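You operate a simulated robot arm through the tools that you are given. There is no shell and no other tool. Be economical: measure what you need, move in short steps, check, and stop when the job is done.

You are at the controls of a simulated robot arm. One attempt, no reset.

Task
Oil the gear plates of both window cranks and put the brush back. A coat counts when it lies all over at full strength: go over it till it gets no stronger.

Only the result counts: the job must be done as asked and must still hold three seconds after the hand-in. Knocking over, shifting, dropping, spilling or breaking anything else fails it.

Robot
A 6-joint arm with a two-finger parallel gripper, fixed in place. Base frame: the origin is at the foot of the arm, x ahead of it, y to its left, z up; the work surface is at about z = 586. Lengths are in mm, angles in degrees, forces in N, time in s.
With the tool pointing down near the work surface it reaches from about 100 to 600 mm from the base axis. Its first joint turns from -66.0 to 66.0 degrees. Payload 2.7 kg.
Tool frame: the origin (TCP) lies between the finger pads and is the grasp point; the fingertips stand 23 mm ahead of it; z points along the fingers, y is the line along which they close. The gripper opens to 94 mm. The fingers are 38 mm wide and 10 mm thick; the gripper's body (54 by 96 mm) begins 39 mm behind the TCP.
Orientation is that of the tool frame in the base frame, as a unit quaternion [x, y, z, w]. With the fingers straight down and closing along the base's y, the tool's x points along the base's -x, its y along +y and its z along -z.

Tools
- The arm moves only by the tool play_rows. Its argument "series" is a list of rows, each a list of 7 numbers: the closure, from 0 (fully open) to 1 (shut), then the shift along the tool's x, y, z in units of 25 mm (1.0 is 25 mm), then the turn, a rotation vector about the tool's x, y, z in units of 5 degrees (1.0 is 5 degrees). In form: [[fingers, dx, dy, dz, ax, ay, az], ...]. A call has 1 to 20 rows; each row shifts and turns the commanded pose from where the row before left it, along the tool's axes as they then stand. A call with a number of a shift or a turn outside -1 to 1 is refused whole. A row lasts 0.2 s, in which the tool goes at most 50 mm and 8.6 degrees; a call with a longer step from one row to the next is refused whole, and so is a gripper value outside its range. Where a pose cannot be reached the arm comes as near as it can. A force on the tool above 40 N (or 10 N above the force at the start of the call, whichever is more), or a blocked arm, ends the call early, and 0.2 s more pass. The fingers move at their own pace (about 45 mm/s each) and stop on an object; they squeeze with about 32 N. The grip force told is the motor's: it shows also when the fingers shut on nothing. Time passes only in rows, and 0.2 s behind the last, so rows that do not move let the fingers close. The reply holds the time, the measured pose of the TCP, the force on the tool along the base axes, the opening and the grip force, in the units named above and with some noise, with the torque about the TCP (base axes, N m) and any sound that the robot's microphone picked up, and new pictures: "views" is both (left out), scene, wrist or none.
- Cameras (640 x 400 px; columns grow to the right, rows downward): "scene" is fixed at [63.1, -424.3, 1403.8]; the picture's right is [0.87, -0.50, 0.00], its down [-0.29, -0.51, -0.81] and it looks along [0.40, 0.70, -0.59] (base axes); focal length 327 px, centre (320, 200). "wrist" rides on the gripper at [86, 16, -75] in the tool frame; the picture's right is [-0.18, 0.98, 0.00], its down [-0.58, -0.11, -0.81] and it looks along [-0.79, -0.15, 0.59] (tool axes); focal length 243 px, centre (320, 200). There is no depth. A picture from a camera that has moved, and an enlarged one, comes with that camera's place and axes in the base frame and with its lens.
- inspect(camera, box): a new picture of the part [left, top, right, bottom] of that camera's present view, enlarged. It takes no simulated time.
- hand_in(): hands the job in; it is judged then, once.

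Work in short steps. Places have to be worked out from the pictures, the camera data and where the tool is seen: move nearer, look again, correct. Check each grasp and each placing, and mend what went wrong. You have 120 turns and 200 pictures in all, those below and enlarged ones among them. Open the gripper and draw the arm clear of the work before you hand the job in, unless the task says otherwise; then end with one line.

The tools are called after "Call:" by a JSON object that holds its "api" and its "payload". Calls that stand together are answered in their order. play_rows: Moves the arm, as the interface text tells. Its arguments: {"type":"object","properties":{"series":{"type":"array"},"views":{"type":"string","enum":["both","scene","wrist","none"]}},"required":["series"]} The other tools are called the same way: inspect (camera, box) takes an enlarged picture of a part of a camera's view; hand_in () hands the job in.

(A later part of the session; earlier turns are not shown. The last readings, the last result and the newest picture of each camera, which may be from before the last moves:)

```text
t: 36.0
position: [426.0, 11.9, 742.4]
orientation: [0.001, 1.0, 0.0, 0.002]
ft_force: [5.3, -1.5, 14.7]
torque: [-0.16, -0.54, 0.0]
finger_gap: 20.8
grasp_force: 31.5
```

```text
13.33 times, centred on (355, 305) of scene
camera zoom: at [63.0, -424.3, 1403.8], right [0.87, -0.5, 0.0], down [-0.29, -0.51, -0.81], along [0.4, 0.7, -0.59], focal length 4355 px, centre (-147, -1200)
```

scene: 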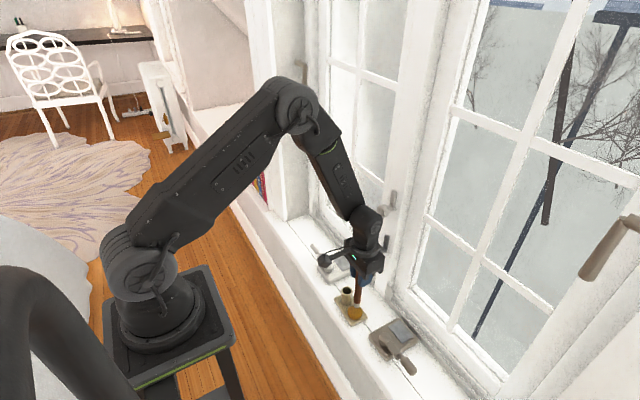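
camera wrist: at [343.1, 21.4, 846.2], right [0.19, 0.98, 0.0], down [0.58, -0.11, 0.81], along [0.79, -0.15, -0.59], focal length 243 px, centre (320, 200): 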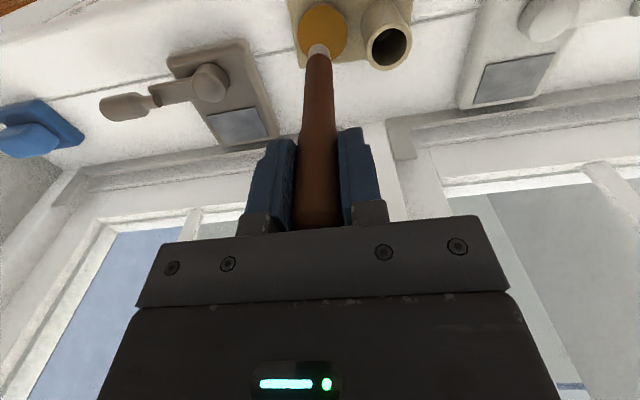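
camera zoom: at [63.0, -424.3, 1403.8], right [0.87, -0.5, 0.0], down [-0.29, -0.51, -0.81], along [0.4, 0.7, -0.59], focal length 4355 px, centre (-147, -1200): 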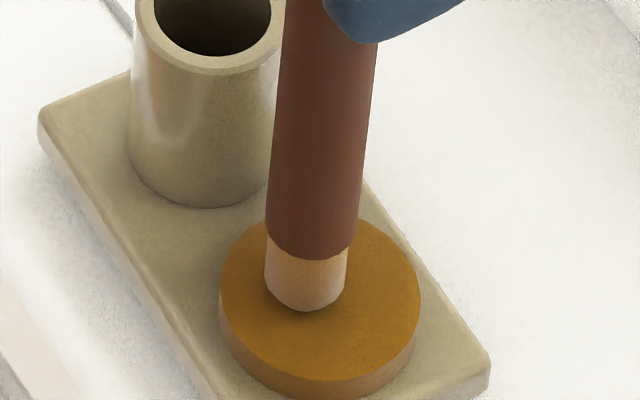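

The tip is tinted. I'm dwelling longer to see whether it takes on more oil.

Call:
{"api": "play_rows", "payload": {"series": [[1, 0, 0, 0, 0, 0, 0], [1, 0, 0, 0, 0, 0, 0], [1, 0, 0, 0, 0, 0, 0], [1, 0, 0, 0, 0, 0, 0], [1, 0, 0, 0, 0, 0, 0], [1, 0, 0, 0, 0, 0, 0], [1, 0, 0, 0, 0, 0, 0], [1, 0, 0, 0, 0, 0, 0]], "views": "none"}}

Call:
{"api": "inspect", "payload": {"camera": "scene", "box": [335, 290, 375, 320]}}

```text
t: 37.8
position: [425.9, 12.3, 742.7]
orientation: [0.001, 1.0, 0.0, 0.0]
ft_force: [2.2, -0.1, 15.4]
torque: [0.0, -0.23, 0.02]
finger_gap: 21.1
grasp_force: 31.8
```

```text
13.33 times, centred on (355, 305) of scene
camera zoom: at [62.9, -424.3, 1403.8], right [0.87, -0.5, 0.0], down [-0.29, -0.51, -0.81], along [0.4, 0.7, -0.59], focal length 4355 px, centre (-147, -1200)
```

zoom: 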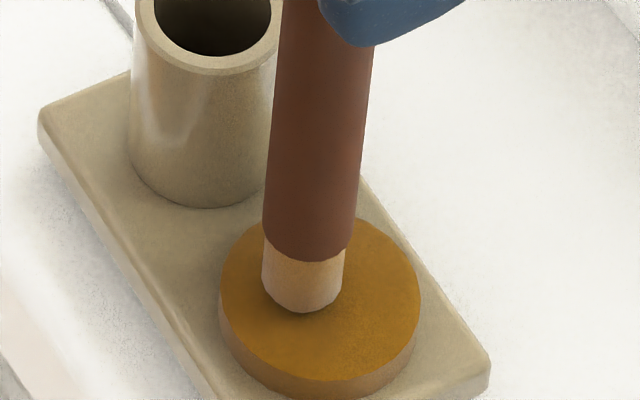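

Oil is loaded with no further change. I'm lifting and moving in y first to avoid the window knob near (506,40,775), then in x over the right plate.

Call:
{"api": "play_rows", "payload": {"series": [[1, 0, 0, -0.9, 0, 0, 0], [1, 0, 0, -0.9, 0, 0, 0], [1, 0, 0, -0.9, 0, 0, 0], [1, 0, -0.93, 0, 0, 0, 0], [1, 0, -0.93, 0, 0, 0, 0], [1, 0, -0.93, 0, 0, 0, 0], [1, 0, -0.93, 0, 0, 0, 0], [1, 0, -0.93, 0, 0, 0, 0], [1, -0.9, 0, 0, 0, 0, 0], [1, -0.9, 0, 0, 0, 0, 0], [1, -0.9, 0, 0, 0, 0, 0], [1, 0, 0, 0.8, 0, 0, 0], [1, 0, 0, 0.8, 0, 0, 0], [1, 0, 0, 0, 0, 0, 0]]}}

Call:
{"api": "inspect", "payload": {"camera": "scene", "box": [360, 290, 440, 370]}}

Call:
{"api": "inspect", "payload": {"camera": "wrist", "box": [240, 0, 380, 120]}}

```text
t: 40.8
position: [491.3, -107.0, 772.3]
orientation: [0.001, 1.0, 0.0, 0.001]
ft_force: [-0.5, -0.1, -0.6]
torque: [0.0, -0.02, 0.02]
finger_gap: 21.2
grasp_force: 32.4
camera wrist: at [405.8, -90.7, 847.8], right [0.19, 0.98, 0.0], down [0.58, -0.11, 0.81], along [0.79, -0.15, -0.59], focal length 243 px, centre (320, 200)
```

scene: 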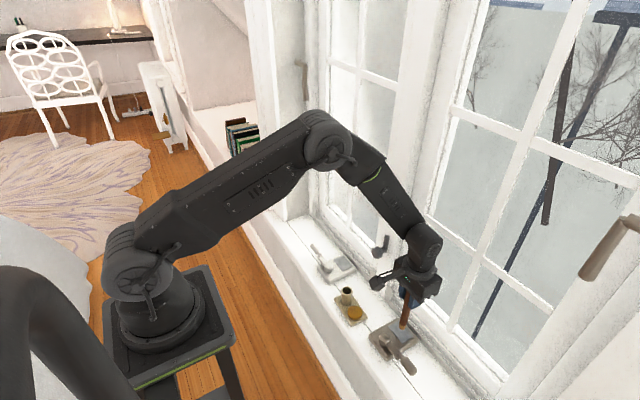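
wrist: 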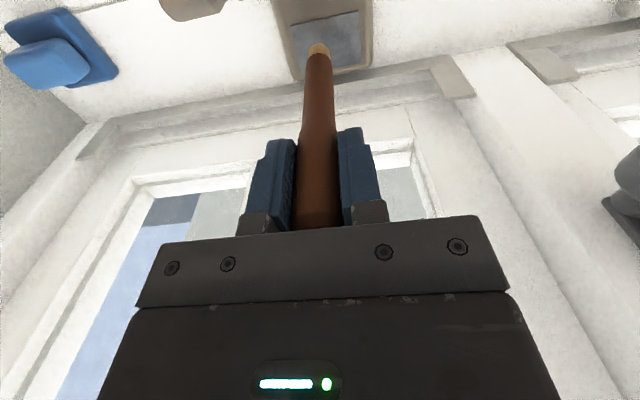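

```text
5.00 times, centred on (400, 330) of scene
camera zoom: at [63.1, -424.3, 1403.8], right [0.87, -0.5, 0.0], down [-0.29, -0.51, -0.81], along [0.4, 0.7, -0.59], focal length 1633 px, centre (-80, -450)
```

zoom: 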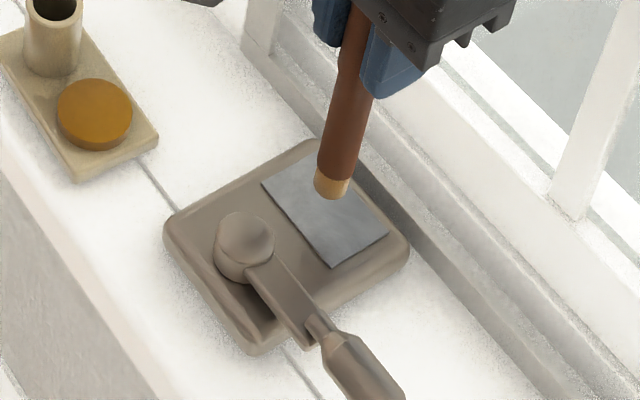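

```text
3.33 times, centred on (310, 60) of wrist
camera zoom: at [405.8, -90.7, 847.8], right [0.19, 0.98, 0.0], down [0.58, -0.11, 0.81], along [0.79, -0.15, -0.59], focal length 809 px, centre (353, 667)
```

zoom: 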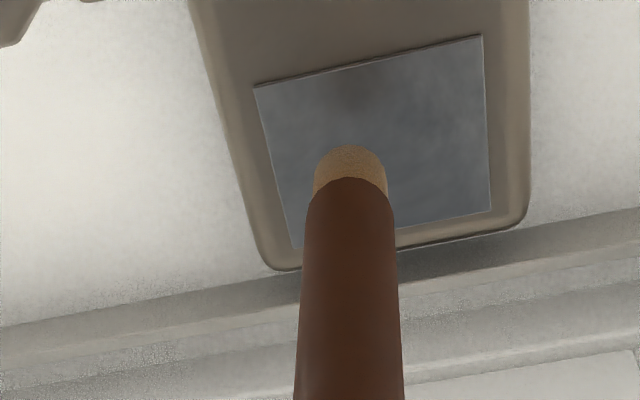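

The plate spans about x 478.5..520.5, y -130..-72, and the tip is near (493.5,-108). I'm shifting to the plate centre and descending 22 mm.

Call:
{"api": "play_rows", "payload": {"series": [[1, -0.26, 0.28, 0, 0, 0, 0], [1, 0, 0, 0.44, 0, 0, 0], [1, 0, 0, 0.44, 0, 0, 0], [1, 0, 0, 0, 0, 0, 0]], "views": "none"}}

Call:
{"api": "inspect", "payload": {"camera": "scene", "box": [370, 300, 430, 360]}}

```text
t: 41.8
position: [499.3, -99.4, 749.3]
orientation: [0.002, 1.0, -0.001, 0.0]
ft_force: [-0.2, 0.1, -0.2]
torque: [0.0, 0.0, 0.0]
finger_gap: 20.8
grasp_force: 32.1
```

```text
6.67 times, centred on (400, 330) of scene
camera zoom: at [63.1, -424.3, 1403.8], right [0.87, -0.5, 0.0], down [-0.29, -0.51, -0.81], along [0.4, 0.7, -0.59], focal length 2177 px, centre (-213, -667)
```

zoom: 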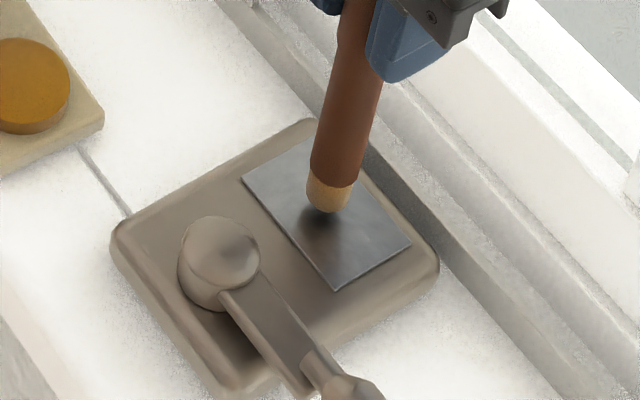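

The tip is close above the plate. I'm creeping down.

Call:
{"api": "play_rows", "payload": {"series": [[1, 0, 0, 0.04, 0, 0, 0], [1, 0, 0, 0.04, 0, 0, 0], [1, 0, 0, 0.04, 0, 0, 0], [1, 0, 0, 0, 0, 0, 0]], "views": "none"}}

```text
t: 42.8
position: [498.6, -99.7, 745.9]
orientation: [0.002, 1.0, 0.0, 0.0]
ft_force: [-0.5, -0.4, 0.2]
torque: [-0.01, 0.0, 0.01]
finger_gap: 21.4
grasp_force: 31.7
```

Call:
{"api": "play_rows", "payload": {"series": [[1, 0, 0, 0.04, 0, 0, 0], [1, 0, 0, 0.04, 0, 0, 0], [1, 0, 0, 0, 0, 0, 0]], "views": "none"}}

Call:
{"api": "inspect", "payload": {"camera": "scene", "box": [385, 305, 425, 345]}}

```text
t: 43.6
position: [498.5, -99.1, 744.2]
orientation: [0.002, 1.0, -0.001, -0.001]
ft_force: [-0.5, -0.2, -0.3]
torque: [0.0, 0.01, -0.02]
finger_gap: 20.9
grasp_force: 31.5
```

```text
10.00 times, centred on (405, 325) of scene
camera zoom: at [63.1, -424.3, 1403.8], right [0.87, -0.5, 0.0], down [-0.29, -0.51, -0.81], along [0.4, 0.7, -0.59], focal length 3266 px, centre (-530, -1050)
```

zoom: 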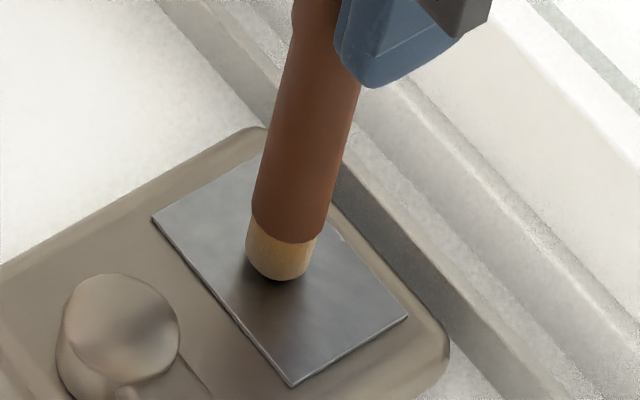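

Still no contact, and a shadow gap is visible. I'm lowering further in 1 mm steps.

Call:
{"api": "play_rows", "payload": {"series": [[1, 0, 0, 0.04, 0, 0, 0], [1, 0, 0, 0.04, 0, 0, 0], [1, 0, 0, 0, 0, 0, 0]], "views": "none"}}

Call:
{"api": "inspect", "payload": {"camera": "wrist", "box": [260, 0, 380, 100]}}

```text
t: 44.4
position: [497.9, -98.7, 742.5]
orientation: [0.002, 1.0, 0.0, 0.0]
ft_force: [-3.2, -1.1, 9.9]
torque: [-0.04, 0.51, 0.01]
finger_gap: 20.8
grasp_force: 31.9
```

```text
4.00 times, centred on (320, 50) of wrist
camera zoom: at [412.4, -83.6, 818.0], right [0.19, 0.98, 0.0], down [0.58, -0.11, 0.81], along [0.79, -0.15, -0.59], focal length 970 px, centre (320, 800)
```

zoom: 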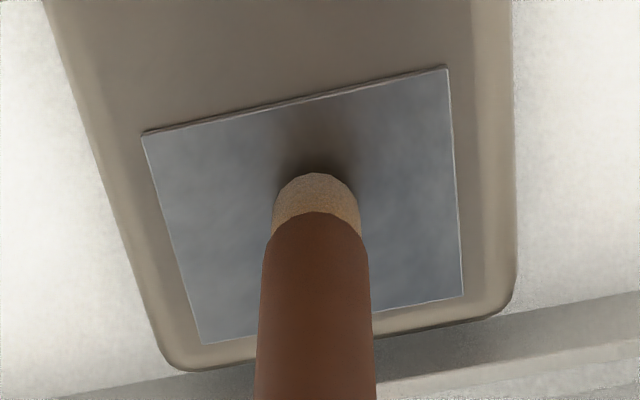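

Light contact (10 N) at TCP z≈742.5. I'm making a test stroke along +y and back, then lifting to see the coat.

Call:
{"api": "play_rows", "payload": {"series": [[1, 0, 0.22, 0, 0, 0, 0], [1, 0, 0.22, 0, 0, 0, 0], [1, 0, 0.22, 0, 0, 0, 0], [1, 0, 0.22, 0, 0, 0, 0], [1, 0, -0.3, 0, 0, 0, 0], [1, 0, -0.3, 0, 0, 0, 0], [1, 0, -0.3, 0, 0, 0, 0], [1, 0, -0.3, 0, 0, 0, 0], [1, 0, -0.3, 0, 0, 0, 0], [1, 0, -0.3, 0, 0, 0, 0], [1, 0, 0, 0, 0, 0, 0]], "views": "none"}}

Call:
{"api": "inspect", "payload": {"camera": "scene", "box": [385, 305, 425, 345]}}

Call:
{"api": "inspect", "payload": {"camera": "wrist", "box": [260, 0, 380, 100]}}

```text
t: 46.8
position: [498.6, -120.0, 741.8]
orientation: [0.002, 1.0, 0.0, 0.001]
ft_force: [-0.6, 9.3, 27.2]
torque: [1.31, 0.18, -0.02]
finger_gap: 21.7
grasp_force: 32.3
```

```text
10.00 times, centred on (405, 325) of scene
camera zoom: at [62.7, -424.0, 1403.9], right [0.87, -0.5, 0.0], down [-0.29, -0.51, -0.81], along [0.4, 0.7, -0.59], focal length 3266 px, centre (-530, -1050)
```

zoom: 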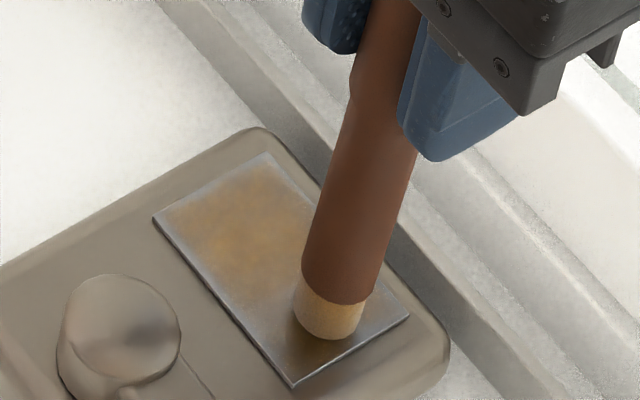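

```text
4.00 times, centred on (320, 50) of wrist
camera zoom: at [413.0, -105.1, 817.2], right [0.19, 0.98, 0.0], down [0.58, -0.11, 0.81], along [0.79, -0.15, -0.59], focal length 970 px, centre (320, 800)
```

zoom: 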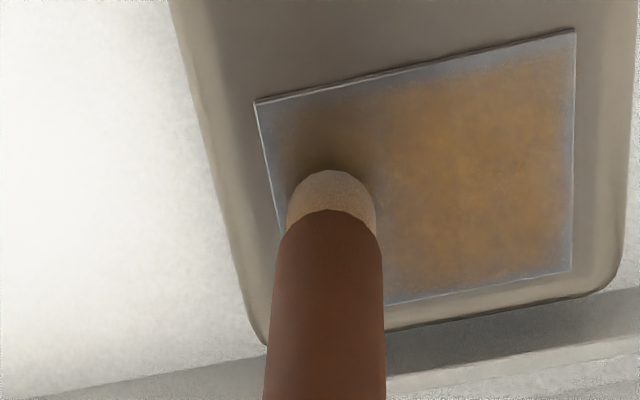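

It coats well, but the force is a bit high (27 N). I'm easing off 0.5 mm, then stroking the near-edge line (x≈488) and the far-edge line (x≈511), lifting between lines.

Call:
{"api": "play_rows", "payload": {"series": [[1, 0, -0.12, -0.02, 0, 0, 0], [1, 0, 0, -0.16, 0, 0, 0], [1, 0.46, 0, 0, 0, 0, 0], [1, 0, 0, 0.16, 0, 0, 0], [1, 0, 0.3, 0, 0, 0, 0], [1, 0, 0.3, 0, 0, 0, 0], [1, 0, 0.3, 0, 0, 0, 0], [1, 0, 0.3, 0, 0, 0, 0], [1, 0, 0.3, 0, 0, 0, 0], [1, 0, 0.3, 0, 0, 0, 0], [1, 0, 0.12, 0, 0, 0, 0], [1, 0, 0, 0, 0, 0, 0]], "views": "none"}}

Call:
{"api": "inspect", "payload": {"camera": "scene", "box": [385, 305, 425, 345]}}

Call:
{"api": "inspect", "payload": {"camera": "wrist", "box": [230, 0, 380, 120]}}

```text
t: 49.4
position: [486.9, -75.3, 743.4]
orientation: [0.002, 1.0, 0.0, 0.0]
ft_force: [-0.6, 0.6, -0.4]
torque: [0.02, -0.01, -0.01]
finger_gap: 21.4
grasp_force: 31.6
```

```text
10.00 times, centred on (405, 325) of scene
camera zoom: at [63.1, -424.3, 1403.8], right [0.87, -0.5, 0.0], down [-0.29, -0.51, -0.81], along [0.4, 0.7, -0.59], focal length 3266 px, centre (-530, -1050)
```

zoom: 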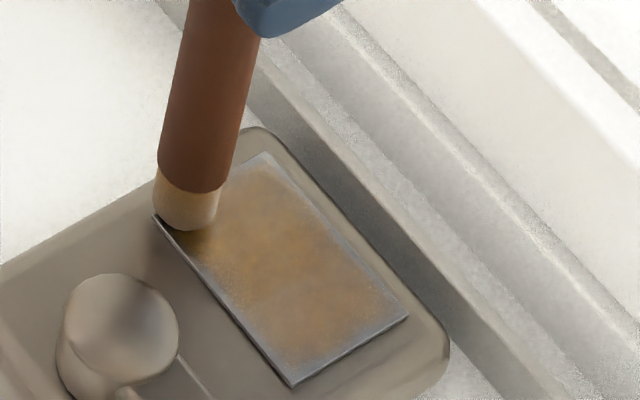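

```text
3.33 times, centred on (305, 60) of wrist
camera zoom: at [401.1, -60.4, 818.5], right [0.19, 0.98, 0.0], down [0.58, -0.11, 0.81], along [0.79, -0.15, -0.59], focal length 809 px, centre (370, 667)
```

zoom: 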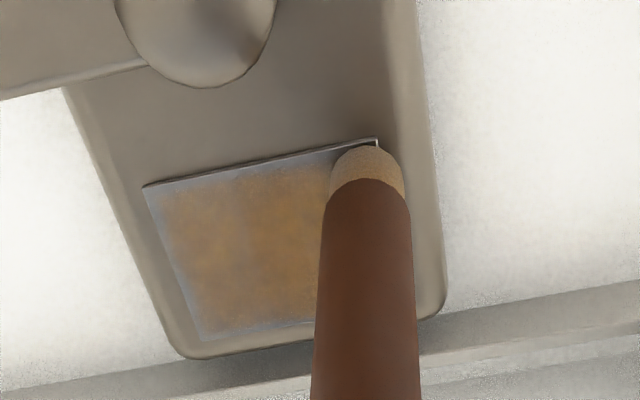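

No contact this time (z=743.4 is just above). I'm lowering 1 mm and stroking the near edge at tip x≈483.

Call:
{"api": "play_rows", "payload": {"series": [[1, 0.2, 0, 0, 0, 0, 0], [1, 0, 0, 0.04, 0, 0, 0], [1, 0, -0.28, 0, 0, 0, 0], [1, 0, -0.28, 0, 0, 0, 0], [1, 0, -0.28, 0, 0, 0, 0], [1, 0, -0.28, 0, 0, 0, 0], [1, 0, -0.28, 0, 0, 0, 0], [1, 0, -0.28, 0, 0, 0, 0], [1, 0, -0.28, 0, 0, 0, 0], [1, 0, 0, 0, 0, 0, 0]], "views": "none"}}

Call:
{"api": "inspect", "payload": {"camera": "wrist", "box": [260, 0, 410, 120]}}

```text
t: 51.6
position: [482.0, -125.7, 742.0]
orientation: [0.002, 1.0, 0.0, 0.001]
ft_force: [0.7, 6.3, 17.5]
torque: [0.76, -0.02, -0.03]
finger_gap: 20.9
grasp_force: 32.4
```

```text
3.33 times, centred on (335, 60) of wrist
camera zoom: at [396.2, -110.7, 817.1], right [0.19, 0.98, 0.0], down [0.58, -0.11, 0.81], along [0.79, -0.15, -0.59], focal length 809 px, centre (270, 667)
```

zoom: 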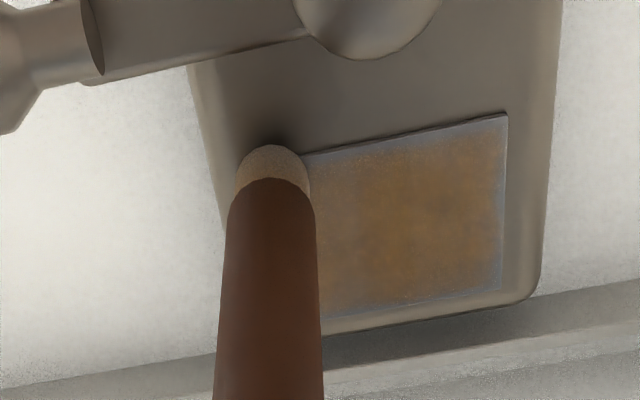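

Force is good at 17 N, but the tip looks paler, so the oil may be running out. I'm lifting and checking the plate and the brush.

Call:
{"api": "play_rows", "payload": {"series": [[1, 0, 0, -0.9, 0, 0, 0], [1, 0, 0, -0.9, 0, 0, 0], [1, 0.7, 0, -0.7, 0, 0, 0], [1, 0.7, 0, 0, 0, 0, 0], [1, 0.7, 0, 0, 0, 0, 0], [1, 0, 0, 0, 0, 0, 0]], "views": "none"}}

Call:
{"api": "inspect", "payload": {"camera": "scene", "box": [345, 290, 425, 350]}}

Call:
{"api": "inspect", "payload": {"camera": "wrist", "box": [260, 0, 410, 120]}}

```text
t: 53.0
position: [431.5, -125.2, 804.4]
orientation: [0.002, 1.0, 0.0, 0.0]
ft_force: [0.0, 0.4, -1.1]
torque: [0.01, -0.01, -0.01]
finger_gap: 21.1
grasp_force: 31.7
```

```text
6.67 times, centred on (385, 320) of scene
camera zoom: at [63.1, -424.3, 1403.8], right [0.87, -0.5, 0.0], down [-0.29, -0.51, -0.81], along [0.4, 0.7, -0.59], focal length 2177 px, centre (-113, -600)
```

zoom: 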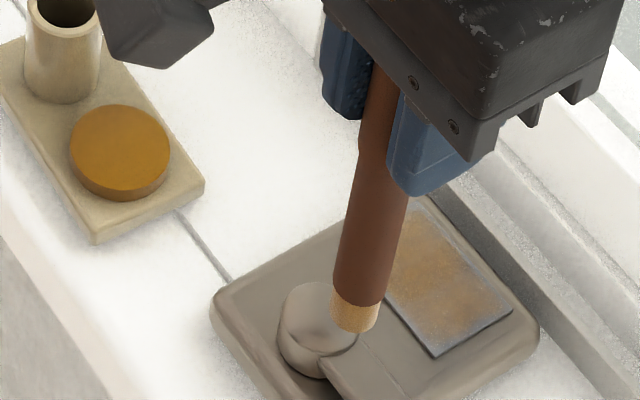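

```text
3.33 times, centred on (335, 60) of wrist
camera zoom: at [345.3, -109.8, 879.5], right [0.19, 0.98, 0.0], down [0.58, -0.11, 0.81], along [0.79, -0.15, -0.59], focal length 809 px, centre (270, 667)
```

zoom: 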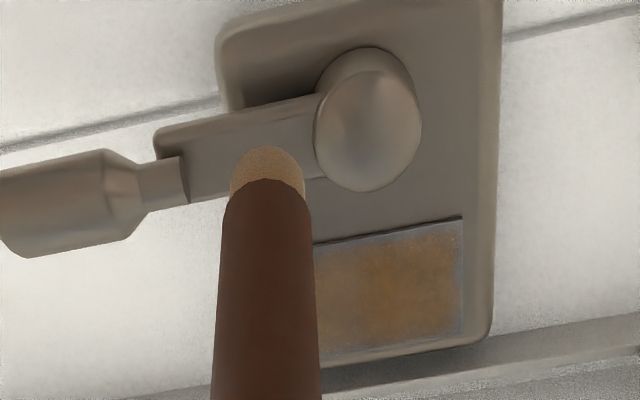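

The brush is still tinted, but I'm reloading to be safe. Moving back over the puck and down to just above contact.

Call:
{"api": "play_rows", "payload": {"series": [[1, 0.04, 0.9, 0, 0, 0, 0], [1, 0.04, 0.9, 0, 0, 0, 0], [1, 0.04, 0.9, 0, 0, 0, 0], [1, 0.04, 0.9, 0, 0, 0, 0], [1, 0.04, 0.9, 0, 0, 0, 0], [1, 0.04, 0.9, 0, 0, 0, 0], [1, 0, 0, 0.8, 0, 0, 0], [1, 0, 0, 0.8, 0, 0, 0], [1, 0, 0, 0.72, 0, 0, 0], [1, 0, 0, 0, 0, 0, 0]], "views": "none"}}

Call:
{"api": "inspect", "payload": {"camera": "scene", "box": [320, 270, 380, 330]}}

```text
t: 55.2
position: [423.9, 8.1, 747.9]
orientation: [0.002, 1.0, 0.0, -0.001]
ft_force: [-0.1, 0.0, 0.5]
torque: [-0.01, -0.03, 0.02]
finger_gap: 20.9
grasp_force: 32.0
```

```text
6.67 times, centred on (350, 300) of scene
camera zoom: at [63.1, -424.3, 1403.8], right [0.87, -0.5, 0.0], down [-0.29, -0.51, -0.81], along [0.4, 0.7, -0.59], focal length 2177 px, centre (120, -467)
```

zoom: 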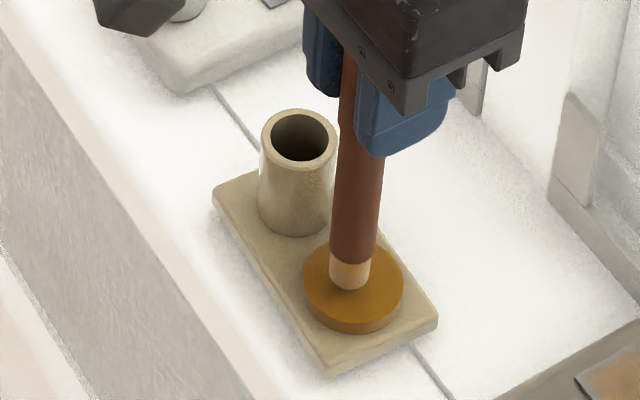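

Centred over the puck and about 4 mm above. I'm lowering into light contact and dwelling.

Call:
{"api": "play_rows", "payload": {"series": [[1, 0, 0, 0.08, 0, 0, 0], [1, 0, 0, 0.08, 0, 0, 0], [1, 0, 0, 0.04, 0, 0, 0], [1, 0, 0, 0, 0, 0, 0], [1, 0, 0, 0, 0, 0, 0], [1, 0, 0, 0, 0, 0, 0]], "views": "none"}}

Call:
{"api": "inspect", "payload": {"camera": "scene", "box": [335, 290, 375, 320]}}

```text
t: 56.6
position: [425.3, 9.3, 741.1]
orientation: [0.002, 1.0, -0.001, 0.001]
ft_force: [-6.1, -1.7, 35.7]
torque: [-0.19, 0.96, -0.02]
finger_gap: 21.2
grasp_force: 32.1
```

```text
13.33 times, centred on (355, 305) of scene
camera zoom: at [62.5, -424.3, 1403.8], right [0.87, -0.5, 0.0], down [-0.29, -0.51, -0.81], along [0.4, 0.7, -0.59], focal length 4355 px, centre (-147, -1200)
```

zoom: 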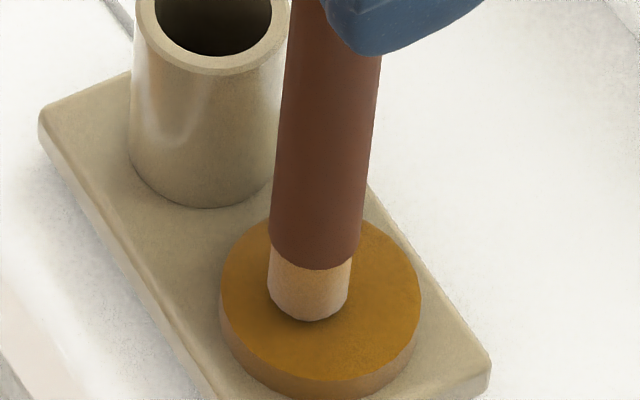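

Loaded. I'm lifting and returning to the plate, above the near-edge corner.

Call:
{"api": "play_rows", "payload": {"series": [[1, 0, 0, -0.9, 0, 0, 0], [1, 0, 0, -0.9, 0, 0, 0], [1, 0, 0, -0.8, 0, 0, 0], [1, 0, -0.9, 0, 0, 0, 0], [1, 0, -0.9, 0, 0, 0, 0], [1, 0, -0.9, 0, 0, 0, 0], [1, 0, -0.9, 0, 0, 0, 0], [1, 0, -0.9, 0, 0, 0, 0], [1, 0, -0.87, 0, 0, 0, 0], [1, -0.76, 0, 0, 0, 0, 0], [1, -0.76, 0, 0, 0, 0, 0], [1, -0.76, 0, 0, 0, 0, 0], [1, 0, 0, 0.8, 0, 0, 0], [1, 0, 0, 0.8, 0, 0, 0], [1, 0, 0, 0.8, 0, 0, 0], [1, 0, 0, 0, 0, 0, 0]], "views": "none"}}

Call:
{"api": "inspect", "payload": {"camera": "wrist", "box": [260, 0, 410, 120]}}

```text
t: 60.0
position: [477.2, -124.0, 743.9]
orientation: [0.002, 1.0, 0.0, 0.0]
ft_force: [0.5, -0.8, -0.4]
torque: [0.02, -0.01, -0.03]
finger_gap: 21.0
grasp_force: 32.2
```

```text
3.33 times, centred on (335, 60) of wrist
camera zoom: at [392.5, -108.7, 820.1], right [0.19, 0.98, 0.0], down [0.58, -0.11, 0.81], along [0.79, -0.15, -0.59], focal length 809 px, centre (270, 667)
```

zoom: 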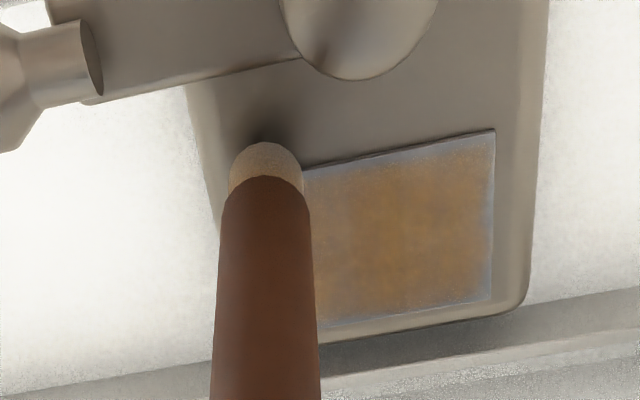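

Shifting to x≈482, lowering about 1.7 mm to contact and stroking along +y.

Call:
{"api": "play_rows", "payload": {"series": [[1, -0.2, 0, 0, 0, 0, 0], [1, 0, 0, 0.04, 0, 0, 0], [1, 0, 0, 0.03, 0, 0, 0], [1, 0, 0.28, 0, 0, 0, 0], [1, 0, 0.28, 0, 0, 0, 0], [1, 0, 0, 0, 0, 0, 0]], "views": "none"}}

```text
t: 61.4
position: [485.2, -111.2, 743.8]
orientation: [0.002, 1.0, 0.001, 0.001]
ft_force: [0.5, 0.5, 0.7]
torque: [0.03, -0.04, 0.04]
finger_gap: 21.1
grasp_force: 32.3
```

Not in contact yet. I'm easing down further.

Call:
{"api": "play_rows", "payload": {"series": [[1, 0.1, 0, 0.04, 0, 0, 0], [1, 0, 0, 0.02, 0, 0, 0], [1, 0, 0, 0, 0, 0, 0]], "views": "none"}}

```text
t: 62.2
position: [481.6, -110.8, 742.9]
orientation: [0.002, 1.0, -0.001, 0.0]
ft_force: [0.1, 0.1, -1.0]
torque: [-0.03, 0.02, -0.01]
finger_gap: 21.2
grasp_force: 32.3
```

Call:
{"api": "play_rows", "payload": {"series": [[1, 0, 0, 0.04, 0, 0, 0], [1, 0, 0, 0, 0, 0, 0]], "views": "none"}}

```text
t: 62.8
position: [483.0, -112.8, 740.9]
orientation: [0.002, 1.0, 0.0, 0.0]
ft_force: [0.4, 0.5, -0.5]
torque: [0.01, 0.02, 0.01]
finger_gap: 20.8
grasp_force: 31.8
```

Call:
{"api": "play_rows", "payload": {"series": [[1, 0, 0, 0.03, 0, 0, 0], [1, 0, 0, 0, 0, 0, 0]], "views": "none"}}

```text
t: 63.4
position: [482.5, -112.7, 741.0]
orientation: [0.002, 1.0, 0.0, 0.001]
ft_force: [-3.4, 1.4, 13.5]
torque: [0.08, 0.41, -0.01]
finger_gap: 20.8
grasp_force: 32.0
```

Contact at 13.5 N. I'm stroking the near edge both ways.

Call:
{"api": "play_rows", "payload": {"series": [[1, 0, -0.26, 0, 0, 0, 0], [1, 0, -0.26, 0, 0, 0, 0], [1, 0, 0.24, 0, 0, 0, 0], [1, 0, 0.24, 0, 0, 0, 0], [1, 0, 0.24, 0, 0, 0, 0], [1, 0, 0.24, 0, 0, 0, 0], [1, 0, 0.24, 0, 0, 0, 0], [1, 0, 0.24, 0, 0, 0, 0], [1, 0, 0.24, 0, 0, 0, 0], [1, 0, 0.24, 0, 0, 0, 0], [1, 0, 0, 0, 0, 0, 0]], "views": "none"}}

Call:
{"api": "inspect", "payload": {"camera": "wrist", "box": [230, 0, 380, 120]}}

```text
t: 65.8
position: [482.9, -75.5, 741.3]
orientation: [0.001, 1.0, 0.0, 0.001]
ft_force: [0.5, -4.4, 12.0]
torque: [-0.63, -0.05, 0.0]
finger_gap: 21.0
grasp_force: 32.0
```

```text
3.33 times, centred on (305, 60) of wrist
camera zoom: at [397.4, -60.4, 816.9], right [0.19, 0.98, 0.0], down [0.58, -0.11, 0.81], along [0.79, -0.15, -0.59], focal length 809 px, centre (370, 667)
```

zoom: 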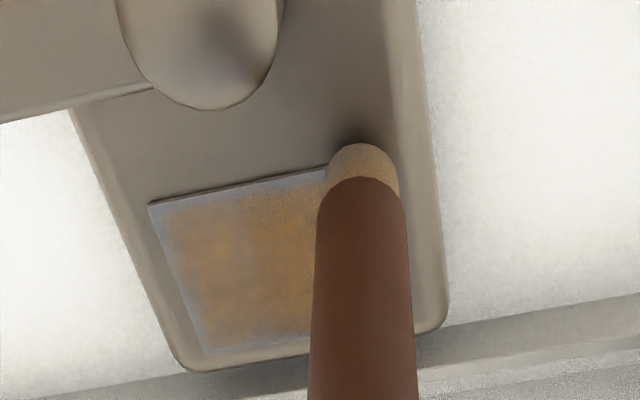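

Strength builds gradually and is weaker toward the edges. I'm running a systematic raster: tip at x≈480.5 (on the edge) along -y, lift, step in x, then +y back.

Call:
{"api": "play_rows", "payload": {"series": [[1, 0.09, 0.04, -0.12, 0, 0, 0], [1, 0.09, 0.04, 0.12, 0, 0, 0], [1, 0, -0.3, 0, 0, 0, 0], [1, 0, -0.3, 0, 0, 0, 0], [1, 0, -0.3, 0, 0, 0, 0], [1, 0, -0.3, 0, 0, 0, 0], [1, 0, -0.3, 0, 0, 0, 0], [1, 0, -0.3, 0, 0, 0, 0], [1, 0, -0.3, 0, 0, 0, 0], [1, -0.13, 0, -0.12, 0, 0, 0], [1, -0.13, 0, 0.12, 0, 0, 0], [1, 0, 0.3, 0, 0, 0, 0], [1, 0, 0.3, 0, 0, 0, 0], [1, 0, 0.3, 0, 0, 0, 0], [1, 0, 0.3, 0, 0, 0, 0], [1, 0, 0.3, 0, 0, 0, 0], [1, 0, 0.3, 0, 0, 0, 0], [1, 0, 0.3, 0, 0, 0, 0], [1, 0, 0, 0, 0, 0, 0]], "views": "none"}}

Call:
{"api": "inspect", "payload": {"camera": "wrist", "box": [230, 0, 380, 120]}}

```text
t: 69.8
position: [486.3, -74.4, 741.9]
orientation: [0.002, 1.0, 0.001, 0.002]
ft_force: [-0.5, -5.6, 19.8]
torque: [-0.74, 0.19, 0.07]
finger_gap: 20.9
grasp_force: 31.9
```

```text
3.33 times, centred on (305, 60) of wrist
camera zoom: at [400.0, -57.7, 816.6], right [0.19, 0.98, 0.0], down [0.58, -0.11, 0.81], along [0.79, -0.15, -0.59], focal length 809 px, centre (370, 667)
```

zoom: 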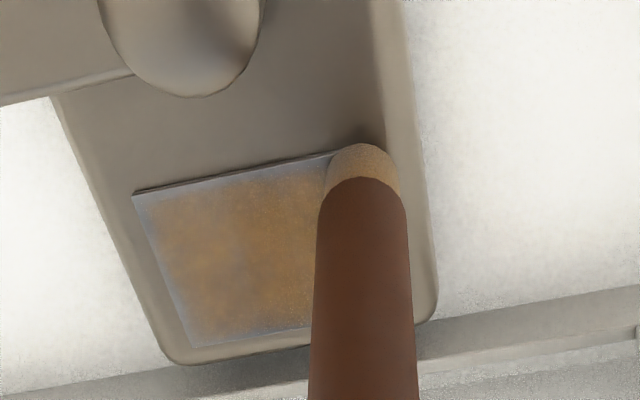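

Filling in, but the -y edge needs strokes to reach further out. I'm running the next two lines with the stroke extended to y≈-129.

Call:
{"api": "play_rows", "payload": {"series": [[1, -0.13, 0.04, -0.12, 0, 0, 0], [1, -0.13, 0.04, 0.12, 0, 0, 0], [1, 0, -0.32, 0, 0, 0, 0], [1, 0, -0.32, 0, 0, 0, 0], [1, 0, -0.32, 0, 0, 0, 0], [1, 0, -0.32, 0, 0, 0, 0], [1, 0, -0.32, 0, 0, 0, 0], [1, 0, -0.32, 0, 0, 0, 0], [1, 0, -0.32, 0, 0, 0, 0], [1, -0.13, 0, -0.12, 0, 0, 0], [1, -0.13, 0, 0.12, 0, 0, 0], [1, 0, 0.32, 0, 0, 0, 0], [1, 0, 0.32, 0, 0, 0, 0], [1, 0, 0.32, 0, 0, 0, 0], [1, 0, 0.32, 0, 0, 0, 0], [1, 0, 0.32, 0, 0, 0, 0], [1, 0, 0.32, 0, 0, 0, 0], [1, 0, 0.32, 0, 0, 0, 0], [1, 0, 0, 0, 0, 0, 0]], "views": "none"}}

Call:
{"api": "inspect", "payload": {"camera": "wrist", "box": [230, 0, 380, 120]}}

```text
t: 73.8
position: [499.8, -70.5, 739.7]
orientation: [0.001, 1.0, -0.001, 0.001]
ft_force: [0.4, -6.8, 16.0]
torque: [-0.91, 0.05, 0.01]
finger_gap: 21.1
grasp_force: 31.7
```

```text
3.33 times, centred on (305, 60) of wrist
camera zoom: at [413.0, -55.7, 815.6], right [0.19, 0.98, 0.0], down [0.58, -0.11, 0.81], along [0.79, -0.15, -0.59], focal length 809 px, centre (370, 667)
```

zoom: 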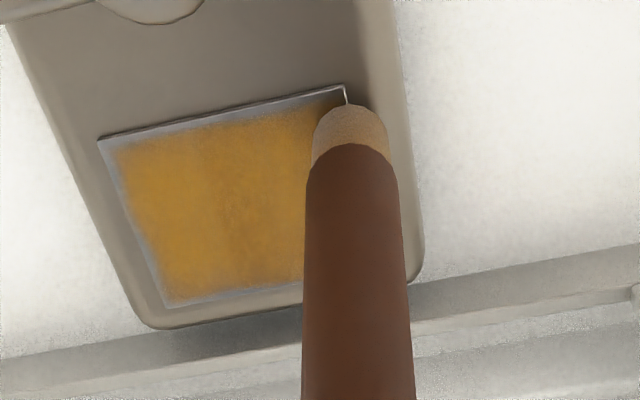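

Much stronger now. The thin grey rim is the same on all sides, stroked or not, so it's probably just the edge of the coat's drawing. I'm continuing the far lines.

Call:
{"api": "play_rows", "payload": {"series": [[1, -0.13, 0, -0.12, 0, 0, 0], [1, -0.13, -0.04, 0.12, 0, 0, 0], [1, 0, -0.32, 0, 0, 0, 0], [1, 0, -0.32, 0, 0, 0, 0], [1, 0, -0.32, 0, 0, 0, 0], [1, 0, -0.32, 0, 0, 0, 0], [1, 0, -0.32, 0, 0, 0, 0], [1, 0, -0.32, 0, 0, 0, 0], [1, 0, -0.32, 0, 0, 0, 0], [1, -0.13, 0, -0.12, 0, 0, 0], [1, -0.13, 0, 0.12, 0, 0, 0], [1, 0, 0.32, 0, 0, 0, 0], [1, 0, 0.32, 0, 0, 0, 0], [1, 0, 0.32, 0, 0, 0, 0], [1, 0, 0.32, 0, 0, 0, 0], [1, 0, 0.32, 0, 0, 0, 0], [1, 0, 0.32, 0, 0, 0, 0], [1, 0, 0.32, 0, 0, 0, 0], [1, 0, 0, 0, 0, 0, 0]], "views": "none"}}

Call:
{"api": "inspect", "payload": {"camera": "wrist", "box": [230, 0, 380, 120]}}

```text
t: 77.8
position: [510.1, -75.3, 740.8]
orientation: [0.001, 1.0, 0.0, 0.001]
ft_force: [0.1, -3.1, 7.6]
torque: [-0.29, -0.09, 0.04]
finger_gap: 20.9
grasp_force: 32.0
```

```text
3.33 times, centred on (305, 60) of wrist
camera zoom: at [424.1, -58.3, 815.5], right [0.19, 0.98, 0.0], down [0.58, -0.11, 0.81], along [0.79, -0.15, -0.59], focal length 809 px, centre (370, 667)
```

zoom: 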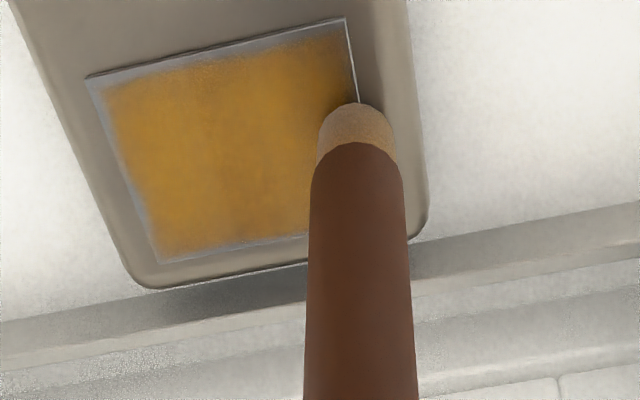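

I'm lifting and looking at the whole plate from the scene camera and the wrist camera.

Call:
{"api": "play_rows", "payload": {"series": [[1, 0, 0, -0.8, 0, 0, 0], [1, 0, 0, -0.8, 0, 0, 0], [1, 0, 0.8, -0.8, 0, 0, 0], [1, 0.8, 0, 0, 0, 0, 0], [1, 0.8, 0, 0, 0, 0, 0], [1, 0.8, 0, 0, 0, 0, 0], [1, 0, 0, 0, 0, 0, 0]], "views": "none"}}

Call:
{"api": "inspect", "payload": {"camera": "wrist", "box": [190, 40, 320, 150]}}

Call:
{"api": "inspect", "payload": {"camera": "scene", "box": [375, 305, 425, 355]}}

```text
t: 79.4
position: [451.2, -53.1, 802.3]
orientation: [0.002, 1.0, 0.0, 0.0]
ft_force: [-0.2, 0.2, 0.1]
torque: [0.02, -0.01, -0.03]
finger_gap: 21.2
grasp_force: 32.0
```

```text
3.64 times, centred on (255, 95) of wrist
camera zoom: at [366.5, -38.0, 877.2], right [0.19, 0.98, 0.0], down [0.58, -0.11, 0.81], along [0.79, -0.15, -0.59], focal length 882 px, centre (556, 582)
```

zoom: 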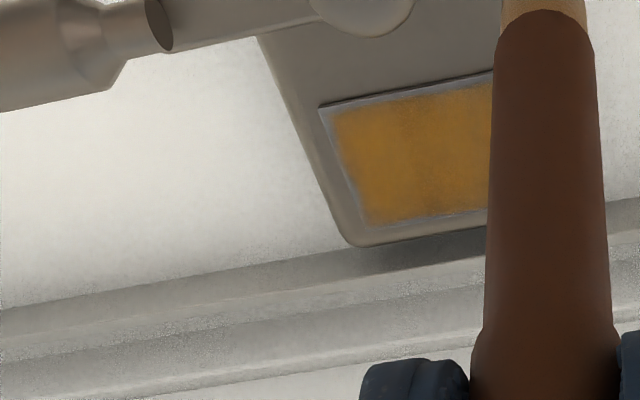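

```text
8.00 times, centred on (400, 330) of scene
camera zoom: at [63.1, -424.3, 1403.8], right [0.87, -0.5, 0.0], down [-0.29, -0.51, -0.81], along [0.4, 0.7, -0.59], focal length 2613 px, centre (-320, -840)
```

zoom: 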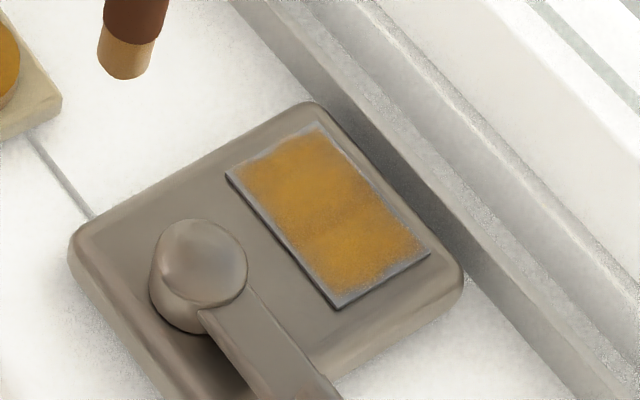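

A strong coat, not yet surely at its maximum. I'm reloading at the puck, then doing another full pass.

Call:
{"api": "play_rows", "payload": {"series": [[1, 0.35, 0.83, 0, 0, 0, 0], [1, 0.35, 0.83, 0, 0, 0, 0], [1, 0.33, 0.83, 0, 0, 0, 0], [1, 0, 0, 0.8, 0, 0, 0], [1, 0, 0, 0.8, 0, 0, 0], [1, 0, 0, 0.76, 0, 0, 0], [1, 0, 0, 0, 0, 0, 0], [1, 0, 0, 0.04, 0, 0, 0], [1, 0, 0, 0, 0, 0, 0]], "views": "none"}}

```text
t: 81.4
position: [425.0, 10.6, 741.5]
orientation: [0.002, 1.0, 0.0, 0.0]
ft_force: [-3.2, 3.8, 9.7]
torque: [0.36, 0.41, -0.02]
finger_gap: 21.1
grasp_force: 31.8
```

Puck contact at 10 N. I'm dwelling, then returning above the plate's near corner.

Call:
{"api": "play_rows", "payload": {"series": [[1, 0, 0, 0, 0, 0, 0], [1, 0, 0, 0, 0, 0, 0], [1, 0, 0, -0.83, 0, 0, 0], [1, 0, 0, -0.83, 0, 0, 0], [1, 0, 0, -0.83, 0, 0, 0], [1, 0, -0.917, 0, 0, 0, 0], [1, 0, -0.917, 0, 0, 0, 0], [1, 0, -0.917, 0, 0, 0, 0], [1, 0, -0.917, 0, 0, 0, 0], [1, 0, -0.917, 0, 0, 0, 0], [1, 0, -0.917, 0, 0, 0, 0], [1, -0.72, 0, 0, 0, 0, 0], [1, -0.72, 0, 0, 0, 0, 0], [1, -0.72, 0, 0, 0, 0, 0], [1, 0, 0, 0.8, 0, 0, 0], [1, 0, 0, 0.8, 0, 0, 0], [1, 0, 0, 0.85, 0, 0, 0], [1, 0, 0, 0, 0, 0, 0]], "views": "none"}}

```text
t: 85.2
position: [477.8, -126.9, 741.9]
orientation: [0.002, 1.0, 0.0, 0.0]
ft_force: [-0.2, -0.1, -0.3]
torque: [-0.02, -0.01, 0.02]
finger_gap: 20.6
grasp_force: 32.0
```

Lowering onto the plate's near edge.

Call:
{"api": "play_rows", "payload": {"series": [[1, -0.06, 0, 0.04, 0, 0, 0], [1, 0, 0, 0.02, 0, 0, 0], [1, 0, 0, 0, 0, 0, 0]], "views": "none"}}

```text
t: 86.0
position: [479.4, -127.6, 740.4]
orientation: [0.002, 1.0, 0.0, -0.001]
ft_force: [-0.6, -0.6, -1.0]
torque: [0.02, -0.03, -0.03]
finger_gap: 21.0
grasp_force: 31.6
```

Call:
{"api": "play_rows", "payload": {"series": [[1, 0, 0, 0.04, 0, 0, 0], [1, 0, 0, 0, 0, 0, 0]], "views": "none"}}

```text
t: 86.6
position: [479.6, -127.5, 739.3]
orientation: [0.002, 1.0, 0.0, 0.0]
ft_force: [-0.2, 1.0, 0.7]
torque: [0.01, -0.02, 0.01]
finger_gap: 21.0
grasp_force: 32.1
```

At the threshold. I'm lowering 0.75 mm more and running three raster lines.

Call:
{"api": "play_rows", "payload": {"series": [[1, 0, 0, 0.03, 0, 0, 0], [1, 0, 0.44, 0, 0, 0, 0], [1, 0, 0.44, 0, 0, 0, 0], [1, 0, 0.44, 0, 0, 0, 0], [1, 0, 0.44, 0, 0, 0, 0], [1, 0, 0.44, 0, 0, 0, 0], [1, -0.16, 0, -0.1, 0, 0, 0], [1, -0.16, 0, 0.1, 0, 0, 0], [1, 0, -0.44, 0, 0, 0, 0], [1, 0, -0.44, 0, 0, 0, 0], [1, 0, -0.44, 0, 0, 0, 0], [1, 0, -0.44, 0, 0, 0, 0], [1, 0, -0.44, 0, 0, 0, 0], [1, -0.16, 0, -0.1, 0, 0, 0], [1, -0.16, 0, 0.1, 0, 0, 0], [1, 0, 0.44, 0, 0, 0, 0], [1, 0, 0.44, 0, 0, 0, 0], [1, 0, 0.44, 0, 0, 0, 0], [1, 0, 0.44, 0, 0, 0, 0], [1, 0, 0.44, 0, 0, 0, 0]], "views": "none"}}

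Call:
{"api": "inspect", "payload": {"camera": "wrist", "box": [230, 0, 380, 120]}}

```text
t: 90.8
position: [493.4, -74.0, 738.8]
orientation: [0.002, 1.0, 0.0, 0.001]
ft_force: [0.5, -8.7, 21.9]
torque: [-1.04, 0.32, 0.12]
finger_gap: 21.4
grasp_force: 32.0
```

```text
3.33 times, centred on (305, 60) of wrist
camera zoom: at [408.6, -57.4, 814.1], right [0.19, 0.98, 0.0], down [0.58, -0.11, 0.81], along [0.79, -0.15, -0.59], focal length 809 px, centre (370, 667)
```

zoom: 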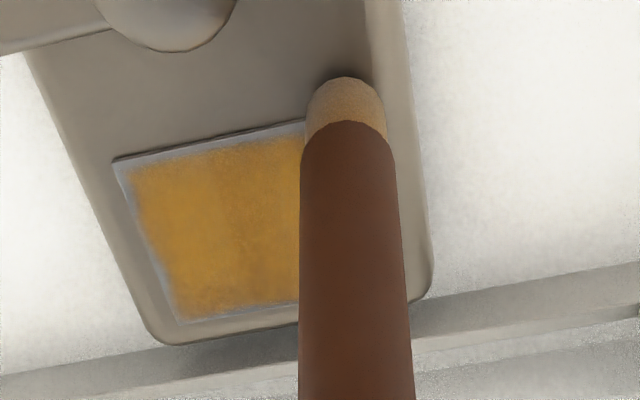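

The brush has been dragged to a lean in the grip: the tip lags about 13 mm toward the base. I'm lifting a bit and tilting the tool about 5.5° to bring the brush upright again.

Call:
{"api": "play_rows", "payload": {"series": [[1, 0, 0, -0.6, 0, 0, 0], [1, 0, 0, 0, 0, -0.55, 0], [1, 0, 0, 0, 0, -0.55, 0], [1, 0, 0, 0, 0, 0, 0]], "views": "both"}}

Call:
{"api": "inspect", "payload": {"camera": "scene", "box": [370, 260, 450, 350]}}

Call:
{"api": "inspect", "payload": {"camera": "wrist", "box": [230, 0, 380, 120]}}

```text
t: 91.8
position: [495.5, -72.2, 752.8]
orientation: [0.001, 0.999, 0.0, 0.048]
ft_force: [-0.4, 0.9, 0.0]
torque: [0.01, 0.02, 0.01]
finger_gap: 21.0
grasp_force: 31.4
camera wrist: at [403.0, -56.9, 819.8], right [0.19, 0.98, 0.02], down [0.5, -0.11, 0.86], along [0.85, -0.15, -0.51], focal length 243 px, centre (320, 200)
```

scene: 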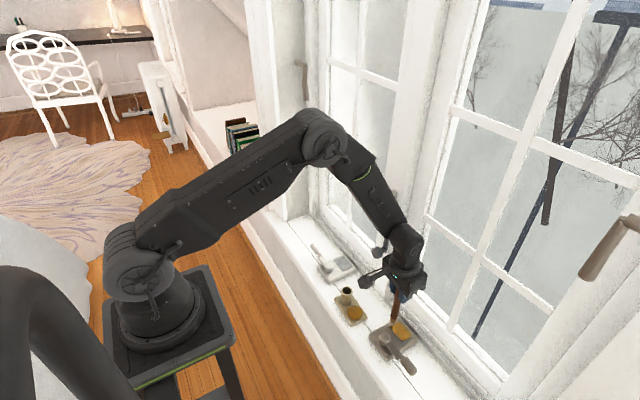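
wrist: 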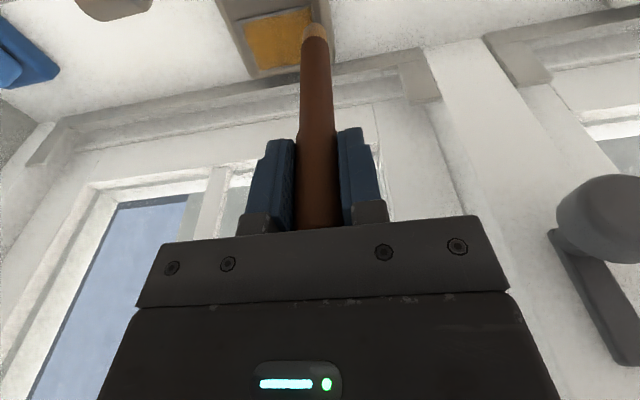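

```text
4.44 times, centred on (410, 305) of scene
camera zoom: at [63.1, -424.3, 1403.8], right [0.87, -0.5, 0.0], down [-0.29, -0.51, -0.81], along [0.4, 0.7, -0.59], focal length 1452 px, centre (-80, -267)
```

zoom: 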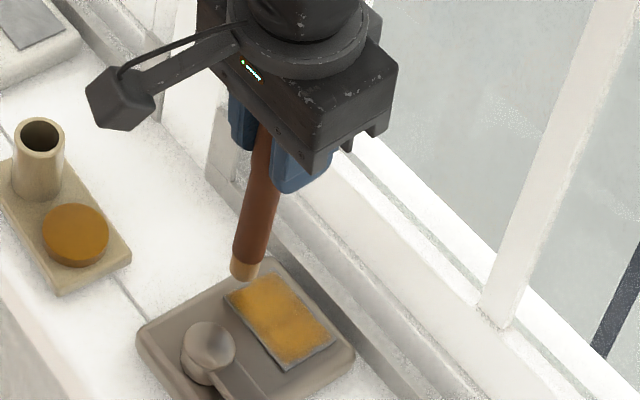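

```text
3.33 times, centred on (305, 60) of wrist
camera zoom: at [403.0, -56.9, 819.8], right [0.19, 0.98, 0.02], down [0.5, -0.11, 0.86], along [0.85, -0.15, -0.51], focal length 809 px, centre (370, 667)
```

zoom: 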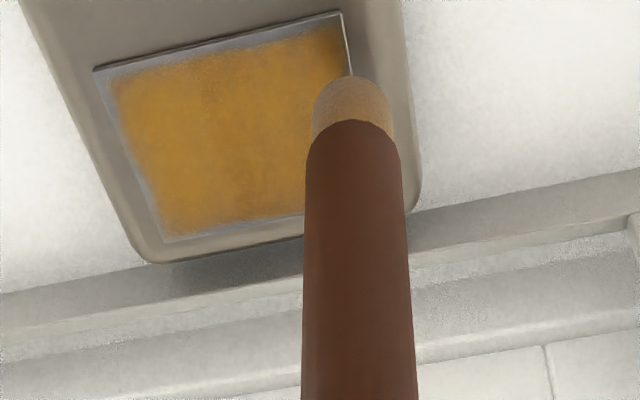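

The brush is upright again with the tip near (497,-75). The near rim (x≈479) and the -y rim look thinner, so I'll position for a pass along the near edge.

Call:
{"api": "play_rows", "payload": {"series": [[1, 0.7, 0, -0.07, 0, 0, 0], [1, 0.02, 0, 0.22, 0, 0, 0], [1, 0.02, 0, 0.22, 0, 0, 0], [1, 0, 0, 0.04, 0, 0, 0], [1, 0, 0, 0, 0, 0, 0]], "views": "none"}}

```text
t: 93.0
position: [479.1, -73.0, 741.6]
orientation: [0.002, 0.999, 0.001, 0.048]
ft_force: [0.0, -0.6, -0.3]
torque: [0.02, -0.03, 0.03]
finger_gap: 21.0
grasp_force: 32.1
```

Call:
{"api": "play_rows", "payload": {"series": [[1, 0.02, 0, 0.03, 0, 0, 0], [1, 0, 0, 0.03, 0, 0, 0], [1, 0, 0, 0, 0, 0, 0]], "views": "none"}}

```text
t: 93.8
position: [477.6, -72.8, 740.0]
orientation: [0.002, 0.999, 0.0, 0.048]
ft_force: [0.6, 0.0, -0.8]
torque: [0.03, 0.02, -0.02]
finger_gap: 21.0
grasp_force: 32.1
```

Call:
{"api": "play_rows", "payload": {"series": [[1, 0, 0, 0.04, 0, 0, 0], [1, 0, 0, 0, 0, 0, 0]], "views": "none"}}

Call:
{"api": "inspect", "payload": {"camera": "wrist", "box": [230, 0, 380, 120]}}

```text
t: 94.4
position: [477.2, -72.0, 738.7]
orientation: [0.002, 0.999, 0.0, 0.048]
ft_force: [-4.7, -1.1, 16.0]
torque: [-0.02, 0.66, 0.01]
finger_gap: 21.1
grasp_force: 31.9
```

```text
3.33 times, centred on (305, 60) of wrist
camera zoom: at [385.2, -57.2, 806.5], right [0.19, 0.98, 0.02], down [0.5, -0.11, 0.86], along [0.85, -0.15, -0.51], focal length 809 px, centre (370, 667)
```

zoom: 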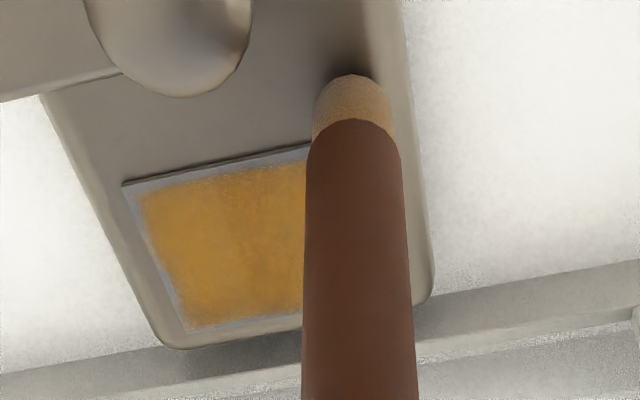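

Relative to the plate's edge line, the tip is about 7 mm too far toward the base, sitting on the crank body. I'm lifting, moving +8 mm in x, touching down and checking.

Call:
{"api": "play_rows", "payload": {"series": [[1, 0, 0, -0.16, 0, 0, 0], [1, -0.32, 0, 0.03, 0, 0, 0], [1, 0, 0, 0.11, 0, 0, 0], [1, 0, 0, 0, 0, 0, 0]], "views": "none"}}

Call:
{"api": "inspect", "payload": {"camera": "wrist", "box": [230, 0, 380, 120]}}

Call:
{"api": "inspect", "payload": {"camera": "scene", "box": [375, 300, 425, 350]}}

```text
t: 95.4
position: [486.2, -72.7, 740.7]
orientation: [0.002, 0.999, -0.001, 0.048]
ft_force: [0.4, -0.2, -0.5]
torque: [0.01, -0.01, 0.01]
finger_gap: 21.2
grasp_force: 31.9
```

```text
3.33 times, centred on (305, 60) of wrist
camera zoom: at [393.9, -57.7, 806.8], right [0.19, 0.98, 0.02], down [0.5, -0.11, 0.86], along [0.85, -0.15, -0.51], focal length 809 px, centre (370, 667)
```

zoom: 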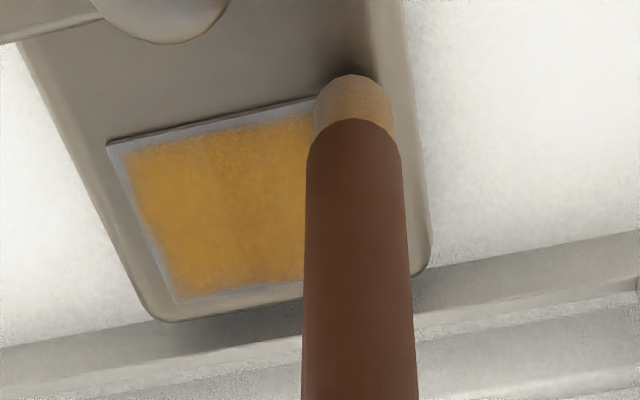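

```text
8.00 times, centred on (400, 325) of scene
camera zoom: at [63.1, -424.3, 1403.8], right [0.87, -0.5, 0.0], down [-0.29, -0.51, -0.81], along [0.4, 0.7, -0.59], focal length 2613 px, centre (-320, -800)
```

zoom: 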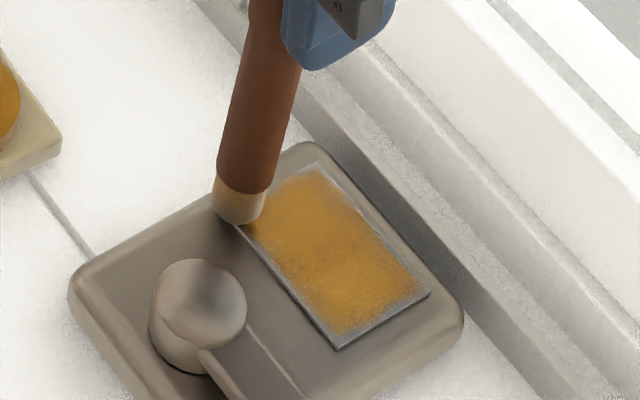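

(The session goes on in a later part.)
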